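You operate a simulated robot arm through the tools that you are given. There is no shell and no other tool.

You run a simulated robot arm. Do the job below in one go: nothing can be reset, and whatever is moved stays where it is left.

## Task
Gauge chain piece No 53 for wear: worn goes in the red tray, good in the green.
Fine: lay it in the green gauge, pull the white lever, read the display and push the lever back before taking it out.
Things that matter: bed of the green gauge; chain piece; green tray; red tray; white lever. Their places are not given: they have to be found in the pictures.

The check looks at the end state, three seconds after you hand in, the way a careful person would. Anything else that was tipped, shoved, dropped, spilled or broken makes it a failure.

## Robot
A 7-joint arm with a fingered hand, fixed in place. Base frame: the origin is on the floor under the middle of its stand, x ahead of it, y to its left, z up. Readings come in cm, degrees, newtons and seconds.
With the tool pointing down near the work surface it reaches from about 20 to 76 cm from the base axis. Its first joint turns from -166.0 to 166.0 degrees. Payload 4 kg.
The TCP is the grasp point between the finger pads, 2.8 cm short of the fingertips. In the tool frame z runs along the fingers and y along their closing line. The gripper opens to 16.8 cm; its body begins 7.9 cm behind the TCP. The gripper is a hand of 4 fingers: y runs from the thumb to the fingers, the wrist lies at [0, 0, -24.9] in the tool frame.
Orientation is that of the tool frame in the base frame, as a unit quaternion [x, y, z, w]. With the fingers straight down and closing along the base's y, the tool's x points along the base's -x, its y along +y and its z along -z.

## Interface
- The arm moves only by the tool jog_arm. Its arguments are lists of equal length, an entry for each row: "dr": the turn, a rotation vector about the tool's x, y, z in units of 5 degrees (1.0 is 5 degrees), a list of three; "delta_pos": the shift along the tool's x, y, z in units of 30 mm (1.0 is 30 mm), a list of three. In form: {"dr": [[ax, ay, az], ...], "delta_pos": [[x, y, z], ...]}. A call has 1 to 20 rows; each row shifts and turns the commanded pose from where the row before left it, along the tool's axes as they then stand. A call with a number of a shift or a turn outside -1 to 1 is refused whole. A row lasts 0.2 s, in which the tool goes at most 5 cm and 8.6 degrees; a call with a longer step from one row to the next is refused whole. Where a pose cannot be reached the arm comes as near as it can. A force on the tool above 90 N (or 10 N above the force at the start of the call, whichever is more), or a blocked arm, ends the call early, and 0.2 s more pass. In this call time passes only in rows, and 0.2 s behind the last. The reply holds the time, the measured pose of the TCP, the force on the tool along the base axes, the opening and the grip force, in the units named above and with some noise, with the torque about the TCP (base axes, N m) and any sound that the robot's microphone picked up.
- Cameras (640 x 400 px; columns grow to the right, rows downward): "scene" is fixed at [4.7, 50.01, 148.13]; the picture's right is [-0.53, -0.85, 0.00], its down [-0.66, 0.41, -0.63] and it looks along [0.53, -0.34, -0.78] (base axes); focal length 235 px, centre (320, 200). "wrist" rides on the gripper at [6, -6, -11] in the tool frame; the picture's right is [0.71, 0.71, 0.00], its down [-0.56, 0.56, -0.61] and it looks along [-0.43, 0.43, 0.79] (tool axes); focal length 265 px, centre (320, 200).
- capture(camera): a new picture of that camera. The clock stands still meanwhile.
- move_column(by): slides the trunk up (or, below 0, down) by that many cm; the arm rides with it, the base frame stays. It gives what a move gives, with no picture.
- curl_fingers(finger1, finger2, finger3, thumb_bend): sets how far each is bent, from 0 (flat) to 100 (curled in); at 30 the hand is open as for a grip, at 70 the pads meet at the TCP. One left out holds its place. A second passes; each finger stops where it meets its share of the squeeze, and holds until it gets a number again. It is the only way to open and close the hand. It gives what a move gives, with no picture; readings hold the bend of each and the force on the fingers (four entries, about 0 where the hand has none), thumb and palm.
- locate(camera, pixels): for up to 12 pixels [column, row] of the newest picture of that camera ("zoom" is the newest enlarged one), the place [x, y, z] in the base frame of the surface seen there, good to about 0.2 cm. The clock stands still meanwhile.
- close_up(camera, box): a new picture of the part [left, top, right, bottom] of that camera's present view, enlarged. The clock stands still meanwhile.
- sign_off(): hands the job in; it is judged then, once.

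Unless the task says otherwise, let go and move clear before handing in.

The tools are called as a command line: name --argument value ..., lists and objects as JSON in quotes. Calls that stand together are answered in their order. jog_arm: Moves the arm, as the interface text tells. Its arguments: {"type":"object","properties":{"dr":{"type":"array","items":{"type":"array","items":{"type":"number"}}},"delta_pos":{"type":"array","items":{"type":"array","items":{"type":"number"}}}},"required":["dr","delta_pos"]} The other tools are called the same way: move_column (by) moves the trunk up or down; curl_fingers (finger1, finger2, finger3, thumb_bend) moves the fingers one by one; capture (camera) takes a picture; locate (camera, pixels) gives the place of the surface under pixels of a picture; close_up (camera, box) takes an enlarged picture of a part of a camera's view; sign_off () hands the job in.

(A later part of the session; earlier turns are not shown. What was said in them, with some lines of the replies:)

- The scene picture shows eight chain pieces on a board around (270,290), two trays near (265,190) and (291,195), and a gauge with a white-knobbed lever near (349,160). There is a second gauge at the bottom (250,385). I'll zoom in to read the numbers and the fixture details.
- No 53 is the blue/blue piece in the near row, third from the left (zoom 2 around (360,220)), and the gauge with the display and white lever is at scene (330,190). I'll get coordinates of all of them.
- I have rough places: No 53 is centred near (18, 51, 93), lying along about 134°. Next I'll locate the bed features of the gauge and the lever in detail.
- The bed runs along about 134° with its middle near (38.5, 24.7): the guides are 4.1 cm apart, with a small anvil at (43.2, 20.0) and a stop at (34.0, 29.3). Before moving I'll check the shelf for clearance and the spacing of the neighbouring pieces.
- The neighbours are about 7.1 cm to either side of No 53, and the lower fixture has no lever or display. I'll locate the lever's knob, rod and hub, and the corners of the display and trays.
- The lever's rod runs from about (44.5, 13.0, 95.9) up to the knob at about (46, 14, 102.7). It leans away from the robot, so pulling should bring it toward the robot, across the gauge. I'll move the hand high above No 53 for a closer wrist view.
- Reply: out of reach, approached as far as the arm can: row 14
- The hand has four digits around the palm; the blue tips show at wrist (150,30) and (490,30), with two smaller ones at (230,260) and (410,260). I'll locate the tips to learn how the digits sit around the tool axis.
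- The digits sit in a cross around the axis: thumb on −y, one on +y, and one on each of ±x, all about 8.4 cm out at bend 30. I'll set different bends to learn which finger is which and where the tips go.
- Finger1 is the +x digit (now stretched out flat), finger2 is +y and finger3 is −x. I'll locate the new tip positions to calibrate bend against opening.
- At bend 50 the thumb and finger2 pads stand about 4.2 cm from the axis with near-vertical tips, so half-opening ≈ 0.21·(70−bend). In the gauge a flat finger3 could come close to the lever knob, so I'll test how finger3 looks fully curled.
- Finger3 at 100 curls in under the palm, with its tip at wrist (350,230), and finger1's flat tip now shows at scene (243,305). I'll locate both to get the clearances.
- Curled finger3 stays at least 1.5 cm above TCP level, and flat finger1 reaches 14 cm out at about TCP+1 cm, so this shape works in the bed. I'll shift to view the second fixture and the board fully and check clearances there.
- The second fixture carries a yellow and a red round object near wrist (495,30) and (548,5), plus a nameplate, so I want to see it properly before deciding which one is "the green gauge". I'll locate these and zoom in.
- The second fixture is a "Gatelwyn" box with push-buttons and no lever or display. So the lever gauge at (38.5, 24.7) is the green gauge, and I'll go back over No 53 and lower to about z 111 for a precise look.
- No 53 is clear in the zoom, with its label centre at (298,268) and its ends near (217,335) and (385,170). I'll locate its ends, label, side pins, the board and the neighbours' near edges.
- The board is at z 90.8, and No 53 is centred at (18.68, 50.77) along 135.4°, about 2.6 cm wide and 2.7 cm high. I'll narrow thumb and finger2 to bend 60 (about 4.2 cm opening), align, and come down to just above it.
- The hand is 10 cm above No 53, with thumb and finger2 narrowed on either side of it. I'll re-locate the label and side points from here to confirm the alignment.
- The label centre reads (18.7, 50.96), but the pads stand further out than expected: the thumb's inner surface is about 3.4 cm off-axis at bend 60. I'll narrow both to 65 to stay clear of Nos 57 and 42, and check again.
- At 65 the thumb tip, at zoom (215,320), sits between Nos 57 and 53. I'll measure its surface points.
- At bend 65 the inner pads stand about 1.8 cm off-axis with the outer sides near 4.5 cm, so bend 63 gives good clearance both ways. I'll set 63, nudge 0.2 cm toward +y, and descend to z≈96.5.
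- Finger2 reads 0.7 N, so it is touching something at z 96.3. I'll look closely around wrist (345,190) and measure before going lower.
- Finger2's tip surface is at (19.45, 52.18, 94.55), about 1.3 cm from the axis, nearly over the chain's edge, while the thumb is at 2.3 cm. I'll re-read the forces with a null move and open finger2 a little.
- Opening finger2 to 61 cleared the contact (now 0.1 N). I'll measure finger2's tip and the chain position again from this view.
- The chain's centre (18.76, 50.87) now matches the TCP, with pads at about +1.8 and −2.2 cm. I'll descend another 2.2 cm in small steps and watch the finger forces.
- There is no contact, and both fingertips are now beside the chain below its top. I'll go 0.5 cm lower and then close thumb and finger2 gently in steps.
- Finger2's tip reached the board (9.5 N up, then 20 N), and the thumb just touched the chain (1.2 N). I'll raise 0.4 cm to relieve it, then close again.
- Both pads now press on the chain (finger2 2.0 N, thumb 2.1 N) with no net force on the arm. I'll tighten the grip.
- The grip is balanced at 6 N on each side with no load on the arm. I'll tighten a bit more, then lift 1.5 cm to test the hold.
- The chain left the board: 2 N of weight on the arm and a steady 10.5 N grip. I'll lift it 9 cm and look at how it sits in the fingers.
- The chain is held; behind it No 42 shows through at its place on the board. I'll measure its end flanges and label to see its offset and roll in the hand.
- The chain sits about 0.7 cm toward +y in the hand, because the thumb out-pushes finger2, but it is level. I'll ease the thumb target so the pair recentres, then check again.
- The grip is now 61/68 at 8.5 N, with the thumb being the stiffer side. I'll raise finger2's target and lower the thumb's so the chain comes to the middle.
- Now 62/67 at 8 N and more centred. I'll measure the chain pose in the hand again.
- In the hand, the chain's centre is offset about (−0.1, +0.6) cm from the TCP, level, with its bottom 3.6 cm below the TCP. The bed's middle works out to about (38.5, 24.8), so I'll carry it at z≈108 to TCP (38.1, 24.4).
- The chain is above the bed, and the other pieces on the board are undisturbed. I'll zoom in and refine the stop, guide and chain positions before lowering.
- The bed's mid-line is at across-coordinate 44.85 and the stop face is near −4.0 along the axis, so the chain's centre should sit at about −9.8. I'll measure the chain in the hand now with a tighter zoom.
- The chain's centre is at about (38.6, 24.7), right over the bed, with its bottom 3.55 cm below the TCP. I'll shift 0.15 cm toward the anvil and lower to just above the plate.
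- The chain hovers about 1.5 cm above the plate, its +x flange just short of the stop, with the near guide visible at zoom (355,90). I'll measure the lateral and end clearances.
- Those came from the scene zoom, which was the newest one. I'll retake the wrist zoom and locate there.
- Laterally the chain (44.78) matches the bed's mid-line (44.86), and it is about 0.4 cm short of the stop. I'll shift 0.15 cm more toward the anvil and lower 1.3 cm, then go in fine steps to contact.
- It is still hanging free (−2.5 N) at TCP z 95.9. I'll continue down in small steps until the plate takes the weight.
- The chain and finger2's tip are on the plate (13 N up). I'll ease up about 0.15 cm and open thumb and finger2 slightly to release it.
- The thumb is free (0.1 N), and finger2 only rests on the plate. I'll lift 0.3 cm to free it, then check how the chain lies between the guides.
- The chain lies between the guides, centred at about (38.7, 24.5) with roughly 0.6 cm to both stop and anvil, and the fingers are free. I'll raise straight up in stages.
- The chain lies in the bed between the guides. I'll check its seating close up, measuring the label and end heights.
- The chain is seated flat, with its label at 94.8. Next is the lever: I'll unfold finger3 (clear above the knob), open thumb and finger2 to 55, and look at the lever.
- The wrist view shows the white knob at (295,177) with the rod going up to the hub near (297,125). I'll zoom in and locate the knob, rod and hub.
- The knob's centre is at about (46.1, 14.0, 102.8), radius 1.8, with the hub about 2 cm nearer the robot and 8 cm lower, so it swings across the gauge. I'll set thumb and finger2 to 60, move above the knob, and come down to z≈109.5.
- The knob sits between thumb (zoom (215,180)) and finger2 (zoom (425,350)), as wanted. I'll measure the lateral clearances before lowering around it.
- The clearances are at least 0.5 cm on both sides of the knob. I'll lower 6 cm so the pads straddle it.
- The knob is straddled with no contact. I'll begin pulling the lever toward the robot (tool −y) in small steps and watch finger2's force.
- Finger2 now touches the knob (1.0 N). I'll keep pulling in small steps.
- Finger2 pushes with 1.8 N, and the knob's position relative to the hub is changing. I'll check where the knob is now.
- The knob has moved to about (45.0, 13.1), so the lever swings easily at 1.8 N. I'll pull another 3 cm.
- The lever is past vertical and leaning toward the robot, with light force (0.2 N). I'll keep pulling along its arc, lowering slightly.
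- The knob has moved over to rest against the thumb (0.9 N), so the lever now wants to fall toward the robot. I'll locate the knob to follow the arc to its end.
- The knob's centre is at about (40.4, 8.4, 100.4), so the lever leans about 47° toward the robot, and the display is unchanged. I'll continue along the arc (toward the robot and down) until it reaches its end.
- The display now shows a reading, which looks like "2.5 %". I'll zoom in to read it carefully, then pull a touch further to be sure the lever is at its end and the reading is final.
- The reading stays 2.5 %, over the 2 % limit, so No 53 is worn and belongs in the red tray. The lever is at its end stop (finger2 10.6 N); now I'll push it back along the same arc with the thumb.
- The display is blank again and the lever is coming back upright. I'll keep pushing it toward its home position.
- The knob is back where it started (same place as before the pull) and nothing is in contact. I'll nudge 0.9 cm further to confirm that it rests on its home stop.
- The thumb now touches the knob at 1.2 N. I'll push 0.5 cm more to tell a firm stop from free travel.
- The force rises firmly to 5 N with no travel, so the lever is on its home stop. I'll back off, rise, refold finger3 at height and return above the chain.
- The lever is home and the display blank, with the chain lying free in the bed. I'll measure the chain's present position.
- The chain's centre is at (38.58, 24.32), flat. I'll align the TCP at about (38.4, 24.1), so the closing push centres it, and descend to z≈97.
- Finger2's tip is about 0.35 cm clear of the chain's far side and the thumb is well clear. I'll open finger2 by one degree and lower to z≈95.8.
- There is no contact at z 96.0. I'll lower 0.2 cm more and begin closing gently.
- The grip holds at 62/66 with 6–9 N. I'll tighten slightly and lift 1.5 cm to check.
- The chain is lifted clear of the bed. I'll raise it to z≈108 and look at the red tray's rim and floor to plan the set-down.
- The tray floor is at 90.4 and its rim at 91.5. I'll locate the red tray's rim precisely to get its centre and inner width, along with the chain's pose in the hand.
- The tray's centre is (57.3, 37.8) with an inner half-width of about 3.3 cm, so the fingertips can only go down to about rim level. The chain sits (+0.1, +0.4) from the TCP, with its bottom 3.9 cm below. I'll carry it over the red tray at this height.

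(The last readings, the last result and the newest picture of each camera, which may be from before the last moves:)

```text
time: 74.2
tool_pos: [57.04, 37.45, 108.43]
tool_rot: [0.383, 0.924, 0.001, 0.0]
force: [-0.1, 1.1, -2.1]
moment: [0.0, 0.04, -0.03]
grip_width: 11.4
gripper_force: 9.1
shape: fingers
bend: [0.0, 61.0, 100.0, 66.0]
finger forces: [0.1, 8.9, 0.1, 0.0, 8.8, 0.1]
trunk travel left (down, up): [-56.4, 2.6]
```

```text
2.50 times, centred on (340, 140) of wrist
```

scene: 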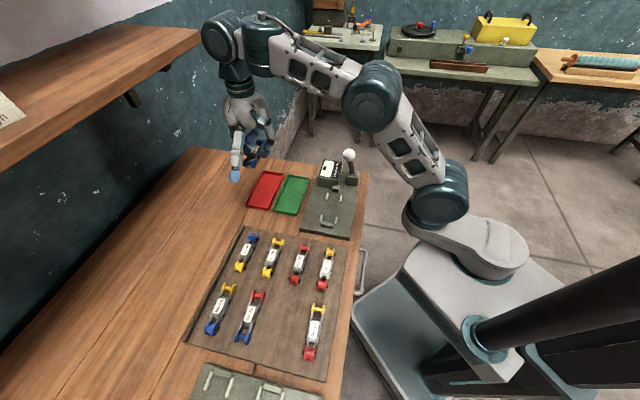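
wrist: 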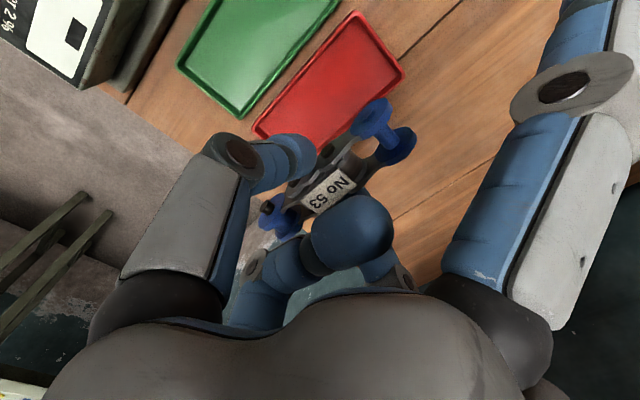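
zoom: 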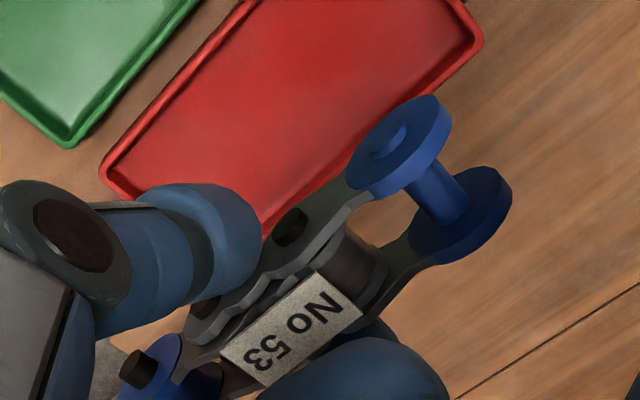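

The chain is over the red tray. The wrist joints appear near the shelf's end in the scene view (around (215,40)), so I'll check the clearance before lowering.

locate --camera "scene" --pixels '[[222, 35], [205, 40], [208, 55], [230, 70], [228, 85], [225, 110], [200, 35], [196, 40], [235, 175], [255, 15]]'

close_up --camera "scene" --box '[170, 0, 300, 220]'

```text
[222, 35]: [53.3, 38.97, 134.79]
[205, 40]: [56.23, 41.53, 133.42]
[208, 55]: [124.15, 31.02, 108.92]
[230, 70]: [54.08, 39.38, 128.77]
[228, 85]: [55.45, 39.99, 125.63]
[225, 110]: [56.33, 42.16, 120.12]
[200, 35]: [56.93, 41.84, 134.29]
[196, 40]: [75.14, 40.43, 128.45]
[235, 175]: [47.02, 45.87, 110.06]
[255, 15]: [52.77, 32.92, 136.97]
```

```text
1.82 times, centred on (235, 110) of scene
```

zoom: 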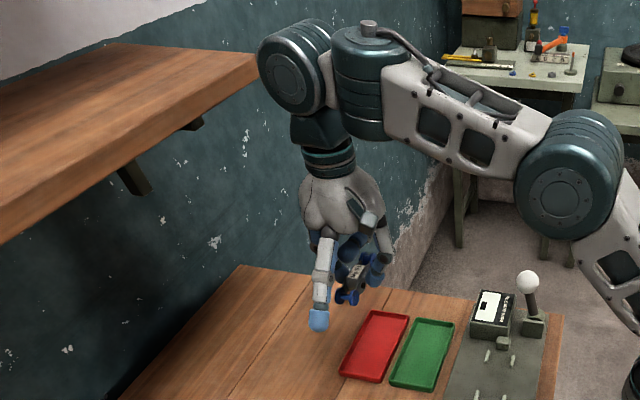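

The wrist is at across-distance ~70–75 versus the shelf edge at 81, so there is room. I'll lower to z≈97 and re-check the alignment with the tray.

jog_arm --dr '[[0, 0, 0], [0, 0, 0], [0, 0, 0], [0, 0, 0], [0, 0, 0], [0, 0, 0]]' --delta_pos '[[0, 0, 0.4], [0, 0, 0.7], [0, 0, 0.8], [0, 0, 0.8], [0, 0, 0.7], [0, 0, 0.4]]'

capture --camera "scene"

close_up --camera "wrist" --box '[220, 20, 450, 220]'

close_up --camera "scene" --box '[220, 130, 320, 230]'

```text
time: 75.6
tool_pos: [56.79, 37.4, 97.04]
tool_rot: [0.382, 0.924, 0.001, 0.001]
force: [0.5, -0.9, -1.7]
moment: [-0.01, 0.02, 0.01]
grip_width: 11.43
gripper_force: 8.7
shape: fingers
bend: [0.0, 61.0, 100.0, 66.0]
finger forces: [0.0, 8.8, 0.1, 0.1, 8.8, 0.0]
trunk travel left (down, up): [-56.4, 2.6]
```

```text
taken
```

scene: 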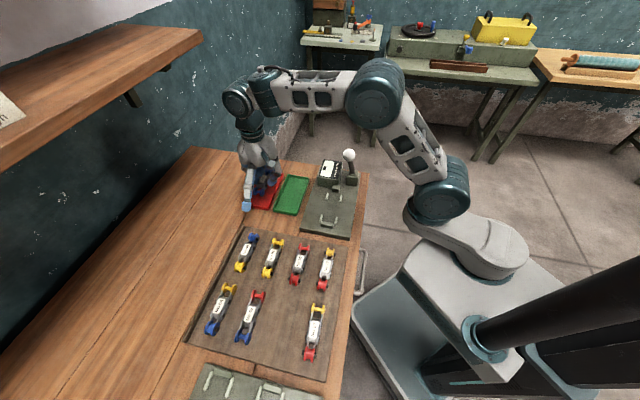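

```text
2.00 times, centred on (335, 120) of wrist
```

zoom: 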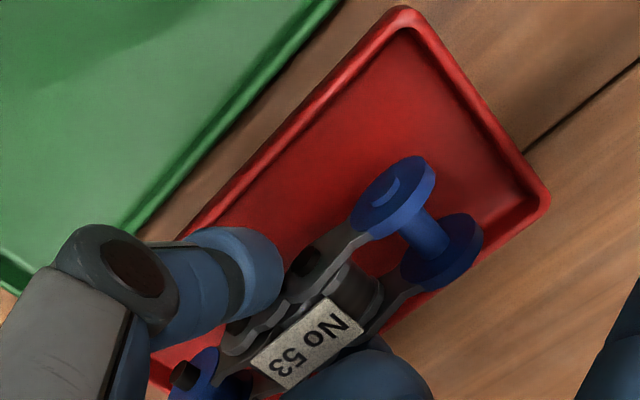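

```text
4.00 times, centred on (270, 180) of scene
```

zoom: 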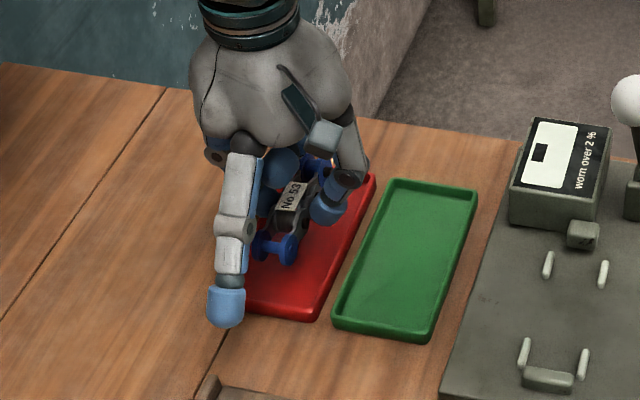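

The chain hovers over the red tray at TCP z 97. I'll locate the rim and the chain from the wrist view to check centring.

close_up --camera "wrist" --box '[220, 20, 450, 220]'

locate --camera "zoom" --pixels '[[400, 15], [543, 195], [200, 225], [480, 265], [300, 130], [450, 100], [253, 360], [330, 300], [362, 330], [290, 388], [270, 280], [400, 200]]'

```text
2.00 times, centred on (335, 120) of wrist
```

zoom: 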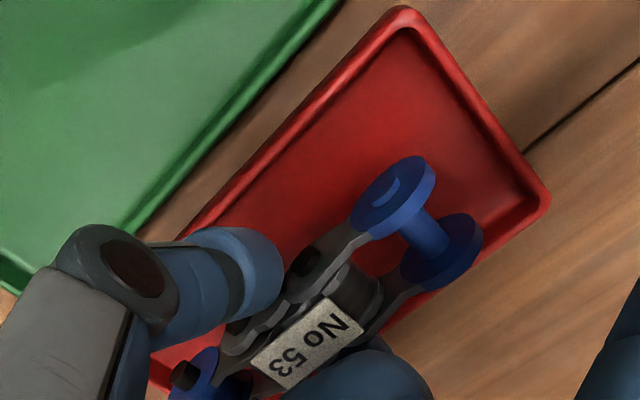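

```text
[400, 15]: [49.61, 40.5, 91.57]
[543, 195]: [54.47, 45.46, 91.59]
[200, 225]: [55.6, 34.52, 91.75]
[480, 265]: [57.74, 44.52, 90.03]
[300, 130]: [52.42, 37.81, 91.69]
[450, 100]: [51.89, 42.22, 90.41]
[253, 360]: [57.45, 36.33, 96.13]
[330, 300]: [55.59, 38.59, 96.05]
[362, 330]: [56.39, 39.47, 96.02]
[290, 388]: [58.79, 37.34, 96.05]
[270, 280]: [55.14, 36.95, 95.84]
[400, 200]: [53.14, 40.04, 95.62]
```

The chain (across 67.2) is centred on the tray (67.27), 2.9 cm above its floor. I'll lower 1.8 cm, then continue in small steps, watching for fingertip contact with the rim.

jog_arm --dr '[[0, 0, 0], [0, 0, 0], [0, 0, 0]]' --delta_pos '[[-0.05, 0, 0.2], [0, 0, 0.2], [0, 0, 0.2]]'

jog_arm --dr '[[0, 0, 0]]' --delta_pos '[[0, 0, 0.06]]'

close_up --camera "wrist" --box '[220, 20, 450, 220]'

close_up --camera "scene" --box '[230, 150, 310, 220]'

```text
time: 76.4
tool_pos: [56.99, 37.42, 95.16]
tool_rot: [0.382, 0.924, 0.001, 0.0]
force: [-0.2, 0.1, -2.3]
moment: [-0.01, 0.0, 0.01]
grip_width: 11.43
gripper_force: 8.9
shape: fingers
bend: [0.0, 61.0, 100.0, 66.0]
finger forces: [0.1, 8.7, 0.0, 0.1, 8.8, 0.1]
trunk travel left (down, up): [-56.4, 2.6]
```

```text
time: 76.8
tool_pos: [57.05, 37.29, 95.08]
tool_rot: [0.383, 0.924, 0.0, -0.001]
force: [0.3, -0.5, -2.4]
moment: [-0.01, -0.01, 0.0]
grip_width: 11.46
gripper_force: 9.3
shape: fingers
bend: [0.0, 61.0, 100.0, 66.0]
finger forces: [0.0, 8.8, 0.0, 0.0, 8.8, 0.1]
trunk travel left (down, up): [-56.4, 2.6]
```

```text
2.00 times, centred on (335, 120) of wrist
```

zoom: 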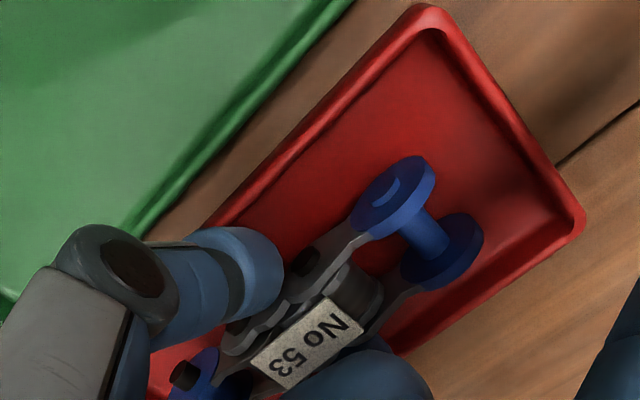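

```text
5.71 times, centred on (270, 185) of scene
```

zoom: 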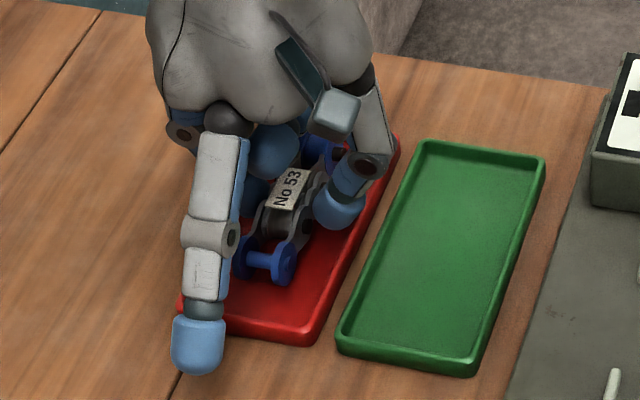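

There is no contact yet at z 95.1. I'll continue down in 0.2 cm steps with a check after each.

jog_arm --dr '[[0, 0, 0]]' --delta_pos '[[0, 0, 0.06]]'

jog_arm --dr '[[0, 0, 0]]' --delta_pos '[[0, 0, 0.05]]'

close_up --camera "wrist" --box '[220, 20, 450, 220]'

```text
time: 77.2
tool_pos: [57.07, 37.29, 94.84]
tool_rot: [0.383, 0.924, 0.001, 0.0]
force: [-0.5, -0.5, -2.6]
moment: [-0.01, -0.01, -0.03]
grip_width: 11.45
gripper_force: 9.1
shape: fingers
bend: [0.0, 61.0, 100.0, 66.0]
finger forces: [0.0, 8.7, 0.0, 0.0, 8.9, 0.0]
trunk travel left (down, up): [-56.4, 2.6]
```

```text
time: 77.6
tool_pos: [57.06, 37.13, 94.73]
tool_rot: [0.383, 0.924, 0.0, 0.0]
force: [-0.3, -0.1, -1.4]
moment: [-0.01, 0.01, -0.01]
grip_width: 11.42
gripper_force: 8.6
shape: fingers
bend: [0.0, 61.0, 100.0, 66.0]
finger forces: [0.1, 8.8, 0.0, 0.1, 8.8, 0.0]
trunk travel left (down, up): [-56.4, 2.6]
```

```text
2.00 times, centred on (335, 120) of wrist
```

zoom: 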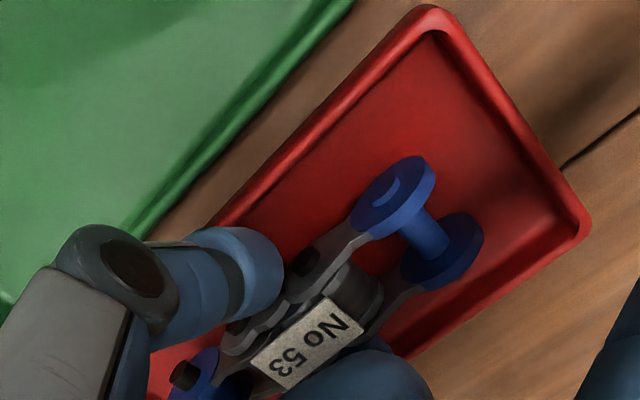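

Still no contact, with the chain bottom about 0.5 cm above the tray floor. I'll keep going in fine steps.

jog_arm --dr '[[0, 0, 0]]' --delta_pos '[[0, 0, 0.05]]'

jog_arm --dr '[[0, 0, 0]]' --delta_pos '[[0, 0, 0.04]]'

```text
time: 78.0
tool_pos: [57.04, 37.25, 94.55]
tool_rot: [0.382, 0.924, 0.0, 0.001]
force: [-0.6, 1.1, -1.9]
moment: [-0.03, 0.0, 0.0]
grip_width: 11.41
gripper_force: 8.4
shape: fingers
bend: [0.0, 61.0, 100.0, 66.0]
finger forces: [0.0, 8.7, 0.1, 0.0, 8.8, 0.0]
trunk travel left (down, up): [-56.4, 2.6]
```

```text
time: 78.4
tool_pos: [57.04, 37.2, 94.42]
tool_rot: [0.383, 0.924, 0.001, 0.0]
force: [0.1, -0.8, -3.0]
moment: [-0.01, -0.02, 0.0]
grip_width: 11.44
gripper_force: 8.9
shape: fingers
bend: [0.0, 61.0, 100.0, 66.0]
finger forces: [0.0, 8.9, 0.0, 0.0, 8.7, 0.1]
trunk travel left (down, up): [-56.4, 2.6]
```

jog_arm --dr '[[0, 0, 0]]' --delta_pos '[[0, 0, 0.04]]'

close_up --camera "wrist" --box '[220, 20, 450, 220]'

close_up --camera "scene" --box '[230, 150, 310, 220]'

```text
time: 78.8
tool_pos: [57.14, 37.27, 94.31]
tool_rot: [0.383, 0.924, 0.001, 0.001]
force: [0.8, 0.3, -1.4]
moment: [0.01, -0.03, -0.02]
grip_width: 11.45
gripper_force: 8.8
shape: fingers
bend: [0.0, 61.0, 100.0, 66.0]
finger forces: [0.0, 8.8, 0.1, 0.1, 8.8, 0.0]
trunk travel left (down, up): [-56.4, 2.6]
```

```text
2.00 times, centred on (335, 120) of wrist
```

zoom: 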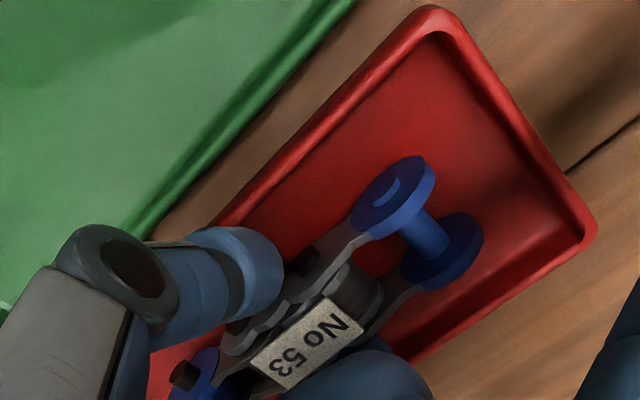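

```text
5.71 times, centred on (270, 185) of scene
```

zoom: 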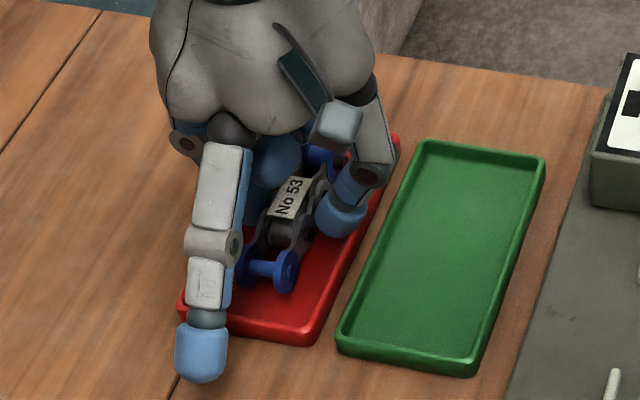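

The chain is about 0.1 cm above the tray floor, with the tips inside the walls. I'll lower a last 0.1 cm and only relax the grip, without opening outward, so the tray walls aren't pushed.

jog_arm --dr '[[0, 0, 0]]' --delta_pos '[[0, 0, 0.035]]'

curl_fingers --finger2 61 --thumb_bend 65

close_up --camera "wrist" --box '[220, 20, 450, 220]'

```text
time: 79.2
tool_pos: [57.15, 37.32, 94.26]
tool_rot: [0.382, 0.924, 0.001, 0.001]
force: [-0.2, 0.9, -2.2]
moment: [0.01, 0.04, 0.03]
grip_width: 11.45
gripper_force: 8.8
shape: fingers
bend: [0.0, 61.0, 100.0, 66.0]
finger forces: [0.0, 8.9, 0.0, 0.1, 8.8, 0.0]
trunk travel left (down, up): [-56.4, 2.6]
```

```text
time: 80.2
tool_pos: [57.02, 37.27, 94.41]
tool_rot: [0.382, 0.924, 0.001, 0.0]
force: [0.4, -0.3, 0.5]
moment: [0.0, -0.01, 0.05]
grip_width: 11.49
gripper_force: 0.7
shape: fingers
bend: [0.0, 60.0, 100.0, 65.0]
finger forces: [0.0, 0.5, 0.1, 0.0, 1.1, 0.0]
trunk travel left (down, up): [-56.4, 2.6]
```

```text
2.00 times, centred on (335, 120) of wrist
```

zoom: 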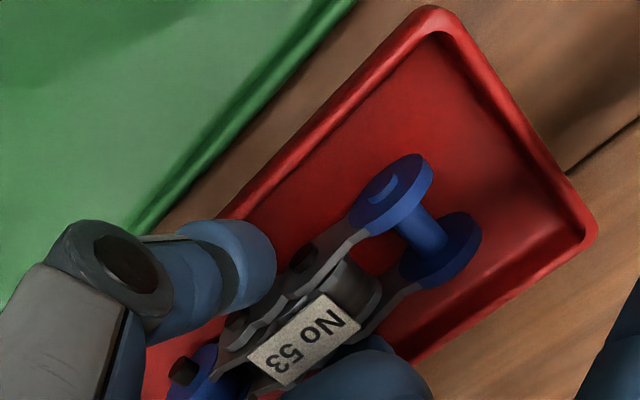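

The weight is off the arm, so the chain rests on the tray floor; only 0.5–1 N of touch remains. I'll relax one more degree and then raise slowly.

curl_fingers --finger2 60 --thumb_bend 64

jog_arm --dr '[[0, 0, 0], [0, 0, 0], [0, 0, 0]]' --delta_pos '[[0, 0, -0.1], [0, 0, -0.15], [0, 0, -0.2]]'

close_up --camera "wrist" --box '[220, 20, 450, 220]'

close_up --camera "scene" --box '[230, 150, 310, 220]'

```text
time: 81.2
tool_pos: [57.11, 37.31, 94.35]
tool_rot: [0.382, 0.924, 0.001, 0.001]
force: [0.3, 1.3, 1.3]
moment: [0.02, -0.01, -0.02]
grip_width: 11.45
gripper_force: 1.5
shape: fingers
bend: [0.0, 60.0, 100.0, 65.0]
finger forces: [0.0, 0.0, 0.0, 0.0, 2.4, 0.0]
trunk travel left (down, up): [-56.4, 2.6]
```

```text
time: 82.0
tool_pos: [57.03, 37.37, 95.6]
tool_rot: [0.382, 0.924, -0.001, 0.0]
force: [-0.7, 0.4, -0.6]
moment: [-0.03, 0.0, -0.01]
grip_width: 11.53
gripper_force: 0.0
shape: fingers
bend: [0.0, 60.0, 100.0, 64.0]
finger forces: [0.0, 0.0, 0.0, 0.0, 0.0, 0.0]
trunk travel left (down, up): [-56.4, 2.6]
```

```text
2.00 times, centred on (335, 120) of wrist
```

zoom: 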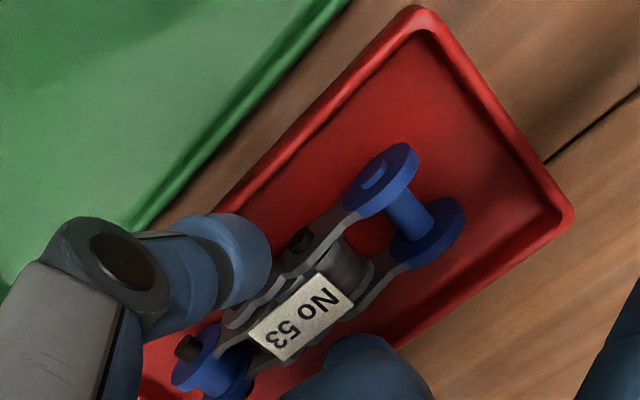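

```text
5.71 times, centred on (270, 185) of scene
```

zoom: 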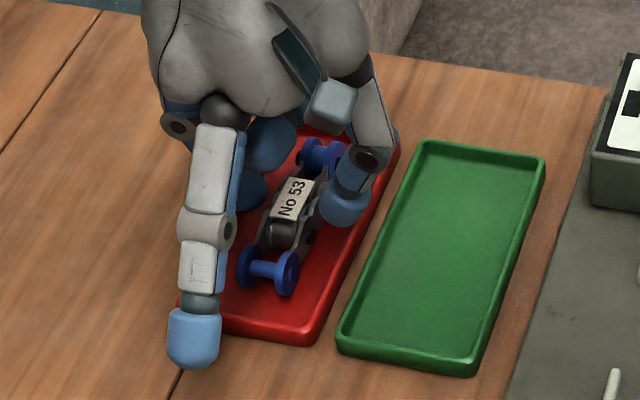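

The hand is free of the chain, which lies in the red tray. I'll raise straight up, then swing back toward the robot and check everything.

jog_arm --dr '[[0, 0, 0], [0, 0, 0], [0, 0, 0], [0, 0, 0], [0, 0, 0], [0, 0, 0], [0, 0, 0]]' --delta_pos '[[0, 0, -0.3], [0, 0, -0.6], [0, 0, -0.9], [0, 0, -0.9], [0, 0, -0.9], [0, 0, -0.9], [0, 0, -0.5]]'

jog_arm --dr '[[0, 0, 0], [0, 0, 0], [0, 0, 0], [0, 0, 0], [0, 0, 0], [0, 0, 0], [0, 0, 0], [0, 0, 0]]' --delta_pos '[[0, -0.8, -0.2], [0, -0.9, -0.2], [0, -0.9, -0.2], [0, -0.9, -0.2], [0, -0.9, 0], [0, -0.9, 0], [0, -0.9, 0], [0, -0.9, 0]]'

capture --camera "scene"

capture --camera "wrist"

close_up --camera "scene" --box '[230, 140, 370, 240]'

```text
time: 83.6
tool_pos: [57.05, 37.35, 110.38]
tool_rot: [0.382, 0.924, 0.0, -0.001]
force: [0.0, -0.5, 0.2]
moment: [-0.02, -0.03, 0.02]
grip_width: 11.54
gripper_force: 0.1
shape: fingers
bend: [0.0, 60.0, 100.0, 64.0]
finger forces: [0.1, 0.0, 0.0, 0.0, 0.1, 0.1]
trunk travel left (down, up): [-56.4, 2.6]
```

```text
time: 85.4
tool_pos: [42.05, 22.16, 113.08]
tool_rot: [0.383, 0.924, 0.0, 0.0]
force: [0.7, 0.4, 0.5]
moment: [-0.04, -0.01, 0.02]
grip_width: 11.55
gripper_force: 0.0
shape: fingers
bend: [0.0, 60.0, 100.0, 64.0]
finger forces: [0.0, 0.1, 0.1, 0.0, 0.1, 0.0]
trunk travel left (down, up): [-56.4, 2.6]
```

```text
taken
```

scene: 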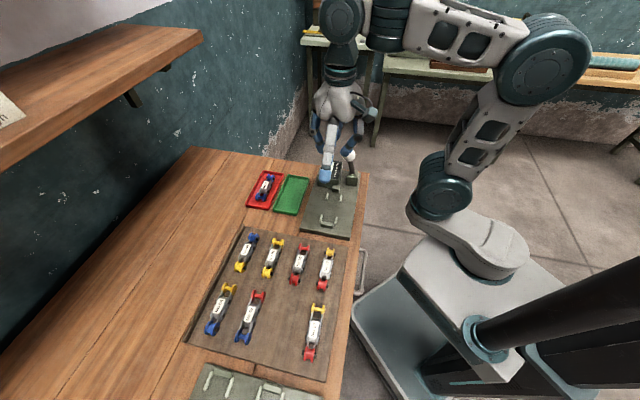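

```text
taken
```

wrist: 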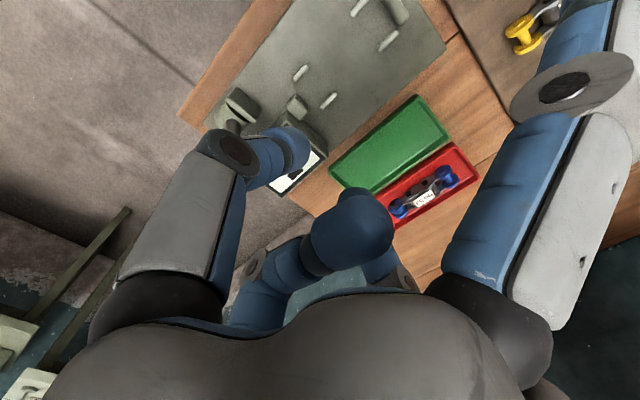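

```text
4.00 times, centred on (300, 190) of scene
```

zoom: 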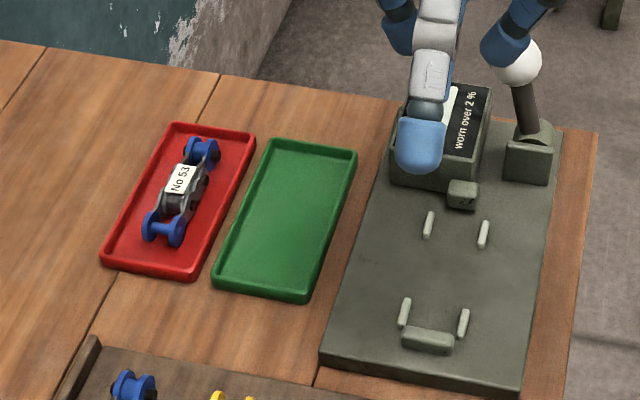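

No 53 lies in the red tray, the lever is upright at home and the other pieces look untouched. I'll retreat the hand clear and open it, then make a final check of the trays and lever.

jog_arm --dr '[[0, 0, 0], [0, 0, 0], [0, 0, 0], [0, 0, 0], [0, 0, 0], [0, 0, 0], [0, 0, 0]]' --delta_pos '[[0.3, 0, -0.6], [0.3, -0.3, -0.6], [0.3, -0.6, -0.5], [0.3, -0.8, -0.4], [0.3, -0.8, -0.3], [0.2, -0.8, -0.2], [0, -0.8, 0]]'

curl_fingers --finger1 30 --finger2 30 --finger3 30 --thumb_bend 30

capture --camera "scene"

close_up --camera "scene" --box '[240, 140, 384, 230]'

close_up --camera "scene" --box '[240, 165, 296, 215]'

locate --camera "zoom" --pixels '[[286, 44], [442, 70], [142, 305], [324, 343], [300, 140], [250, 280], [285, 210], [350, 110]]'

```text
time: 87.0
tool_pos: [29.5, 17.17, 120.88]
tool_rot: [0.382, 0.924, 0.0, 0.0]
force: [0.0, -0.3, 0.7]
moment: [-0.01, -0.04, 0.0]
grip_width: 11.54
gripper_force: 0.1
shape: fingers
bend: [0.0, 60.0, 100.0, 64.0]
finger forces: [0.1, 0.0, 0.0, 0.0, 0.0, 0.0]
trunk travel left (down, up): [-56.4, 2.6]
```

```text
time: 88.0
tool_pos: [29.56, 17.27, 120.93]
tool_rot: [0.383, 0.924, 0.001, 0.0]
force: [-0.4, 0.0, 0.8]
moment: [-0.01, -0.04, -0.01]
grip_width: 11.73
gripper_force: 0.1
shape: fingers
bend: [30.0, 30.0, 30.0, 30.0]
finger forces: [0.0, 0.0, 0.0, 0.0, 0.0, 0.1]
trunk travel left (down, up): [-56.4, 2.6]
```

```text
taken
```

scene: 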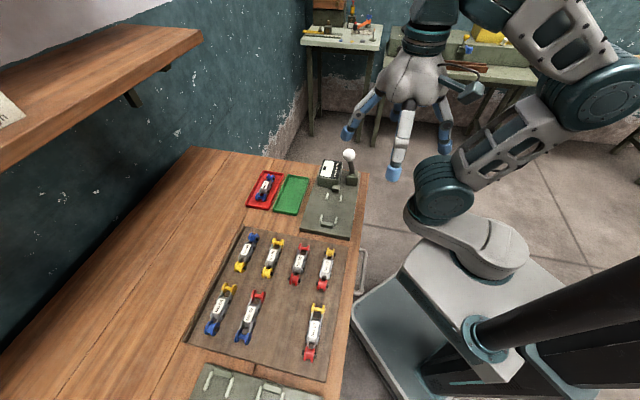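

```text
4.44 times, centred on (312, 185) of scene
```

zoom: 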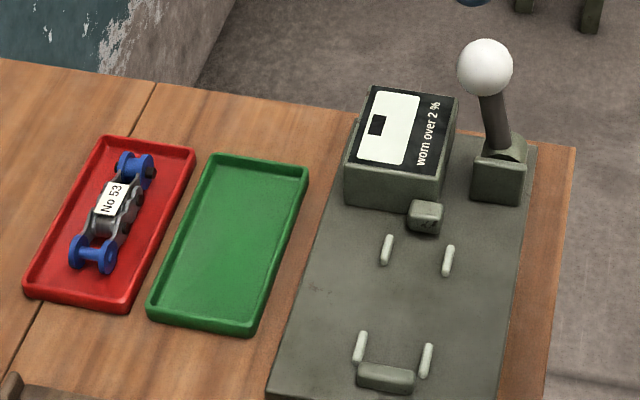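

```text
8.00 times, centred on (268, 190) of scene
```

zoom: 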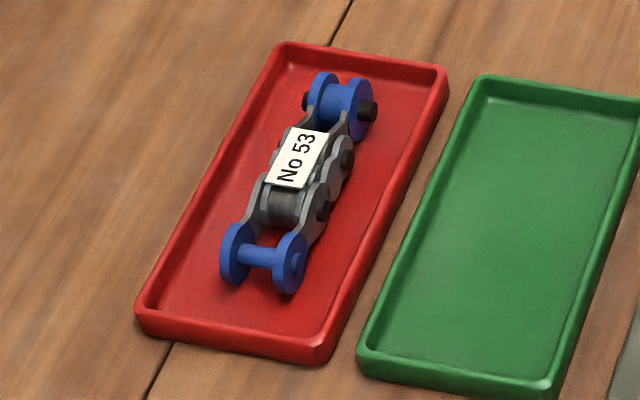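

```text
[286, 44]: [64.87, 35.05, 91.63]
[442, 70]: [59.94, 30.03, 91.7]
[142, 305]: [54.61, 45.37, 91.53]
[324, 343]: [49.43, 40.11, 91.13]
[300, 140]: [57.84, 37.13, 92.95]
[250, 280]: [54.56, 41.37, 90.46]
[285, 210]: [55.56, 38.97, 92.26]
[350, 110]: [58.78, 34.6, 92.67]
```

No 53 lies flat in the red tray, the tray's corners read the same as before, and the lever's knob is at its original place (485,65) with the display blank. One last look at the board to confirm the other pieces haven't moved.

close_up --camera "scene" --box '[190, 270, 350, 370]'

close_up --camera "scene" --box '[190, 225, 350, 325]'

```text
4.00 times, centred on (270, 320) of scene
```

zoom: 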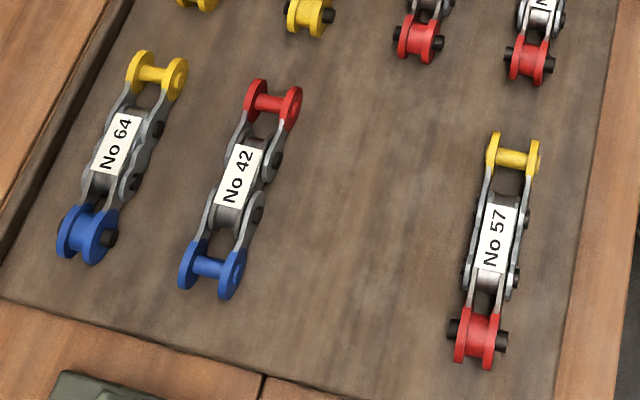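

```text
4.00 times, centred on (270, 275) of scene
```

zoom: 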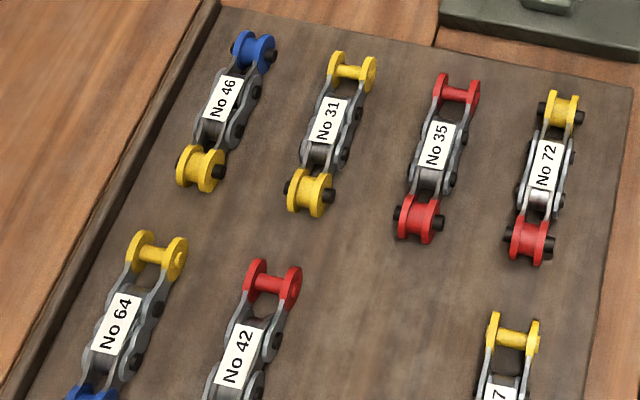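

All the other pieces are at exactly the same pixels as in the first pictures. No 53 (2.5 %, worn) is in the red tray, the lever is home and the hand is clear, so I'm handing in.

sign_off

```text
The job is handed in.
```

Chain piece No 53 is worn, so it is in the red tray: the gauge read 2.5 %, over its 2 % limit.

I laid it in the green gauge, pulled the white lever, read the display and pushed the lever back to its stop before taking the piece out. The last pictures show No 53 flat in the red tray, the lever back where it started and the display blank. The other seven pieces and both trays look unmoved, and the hand was clear when I handed in. The hand-in reply did not say whether the job passed.
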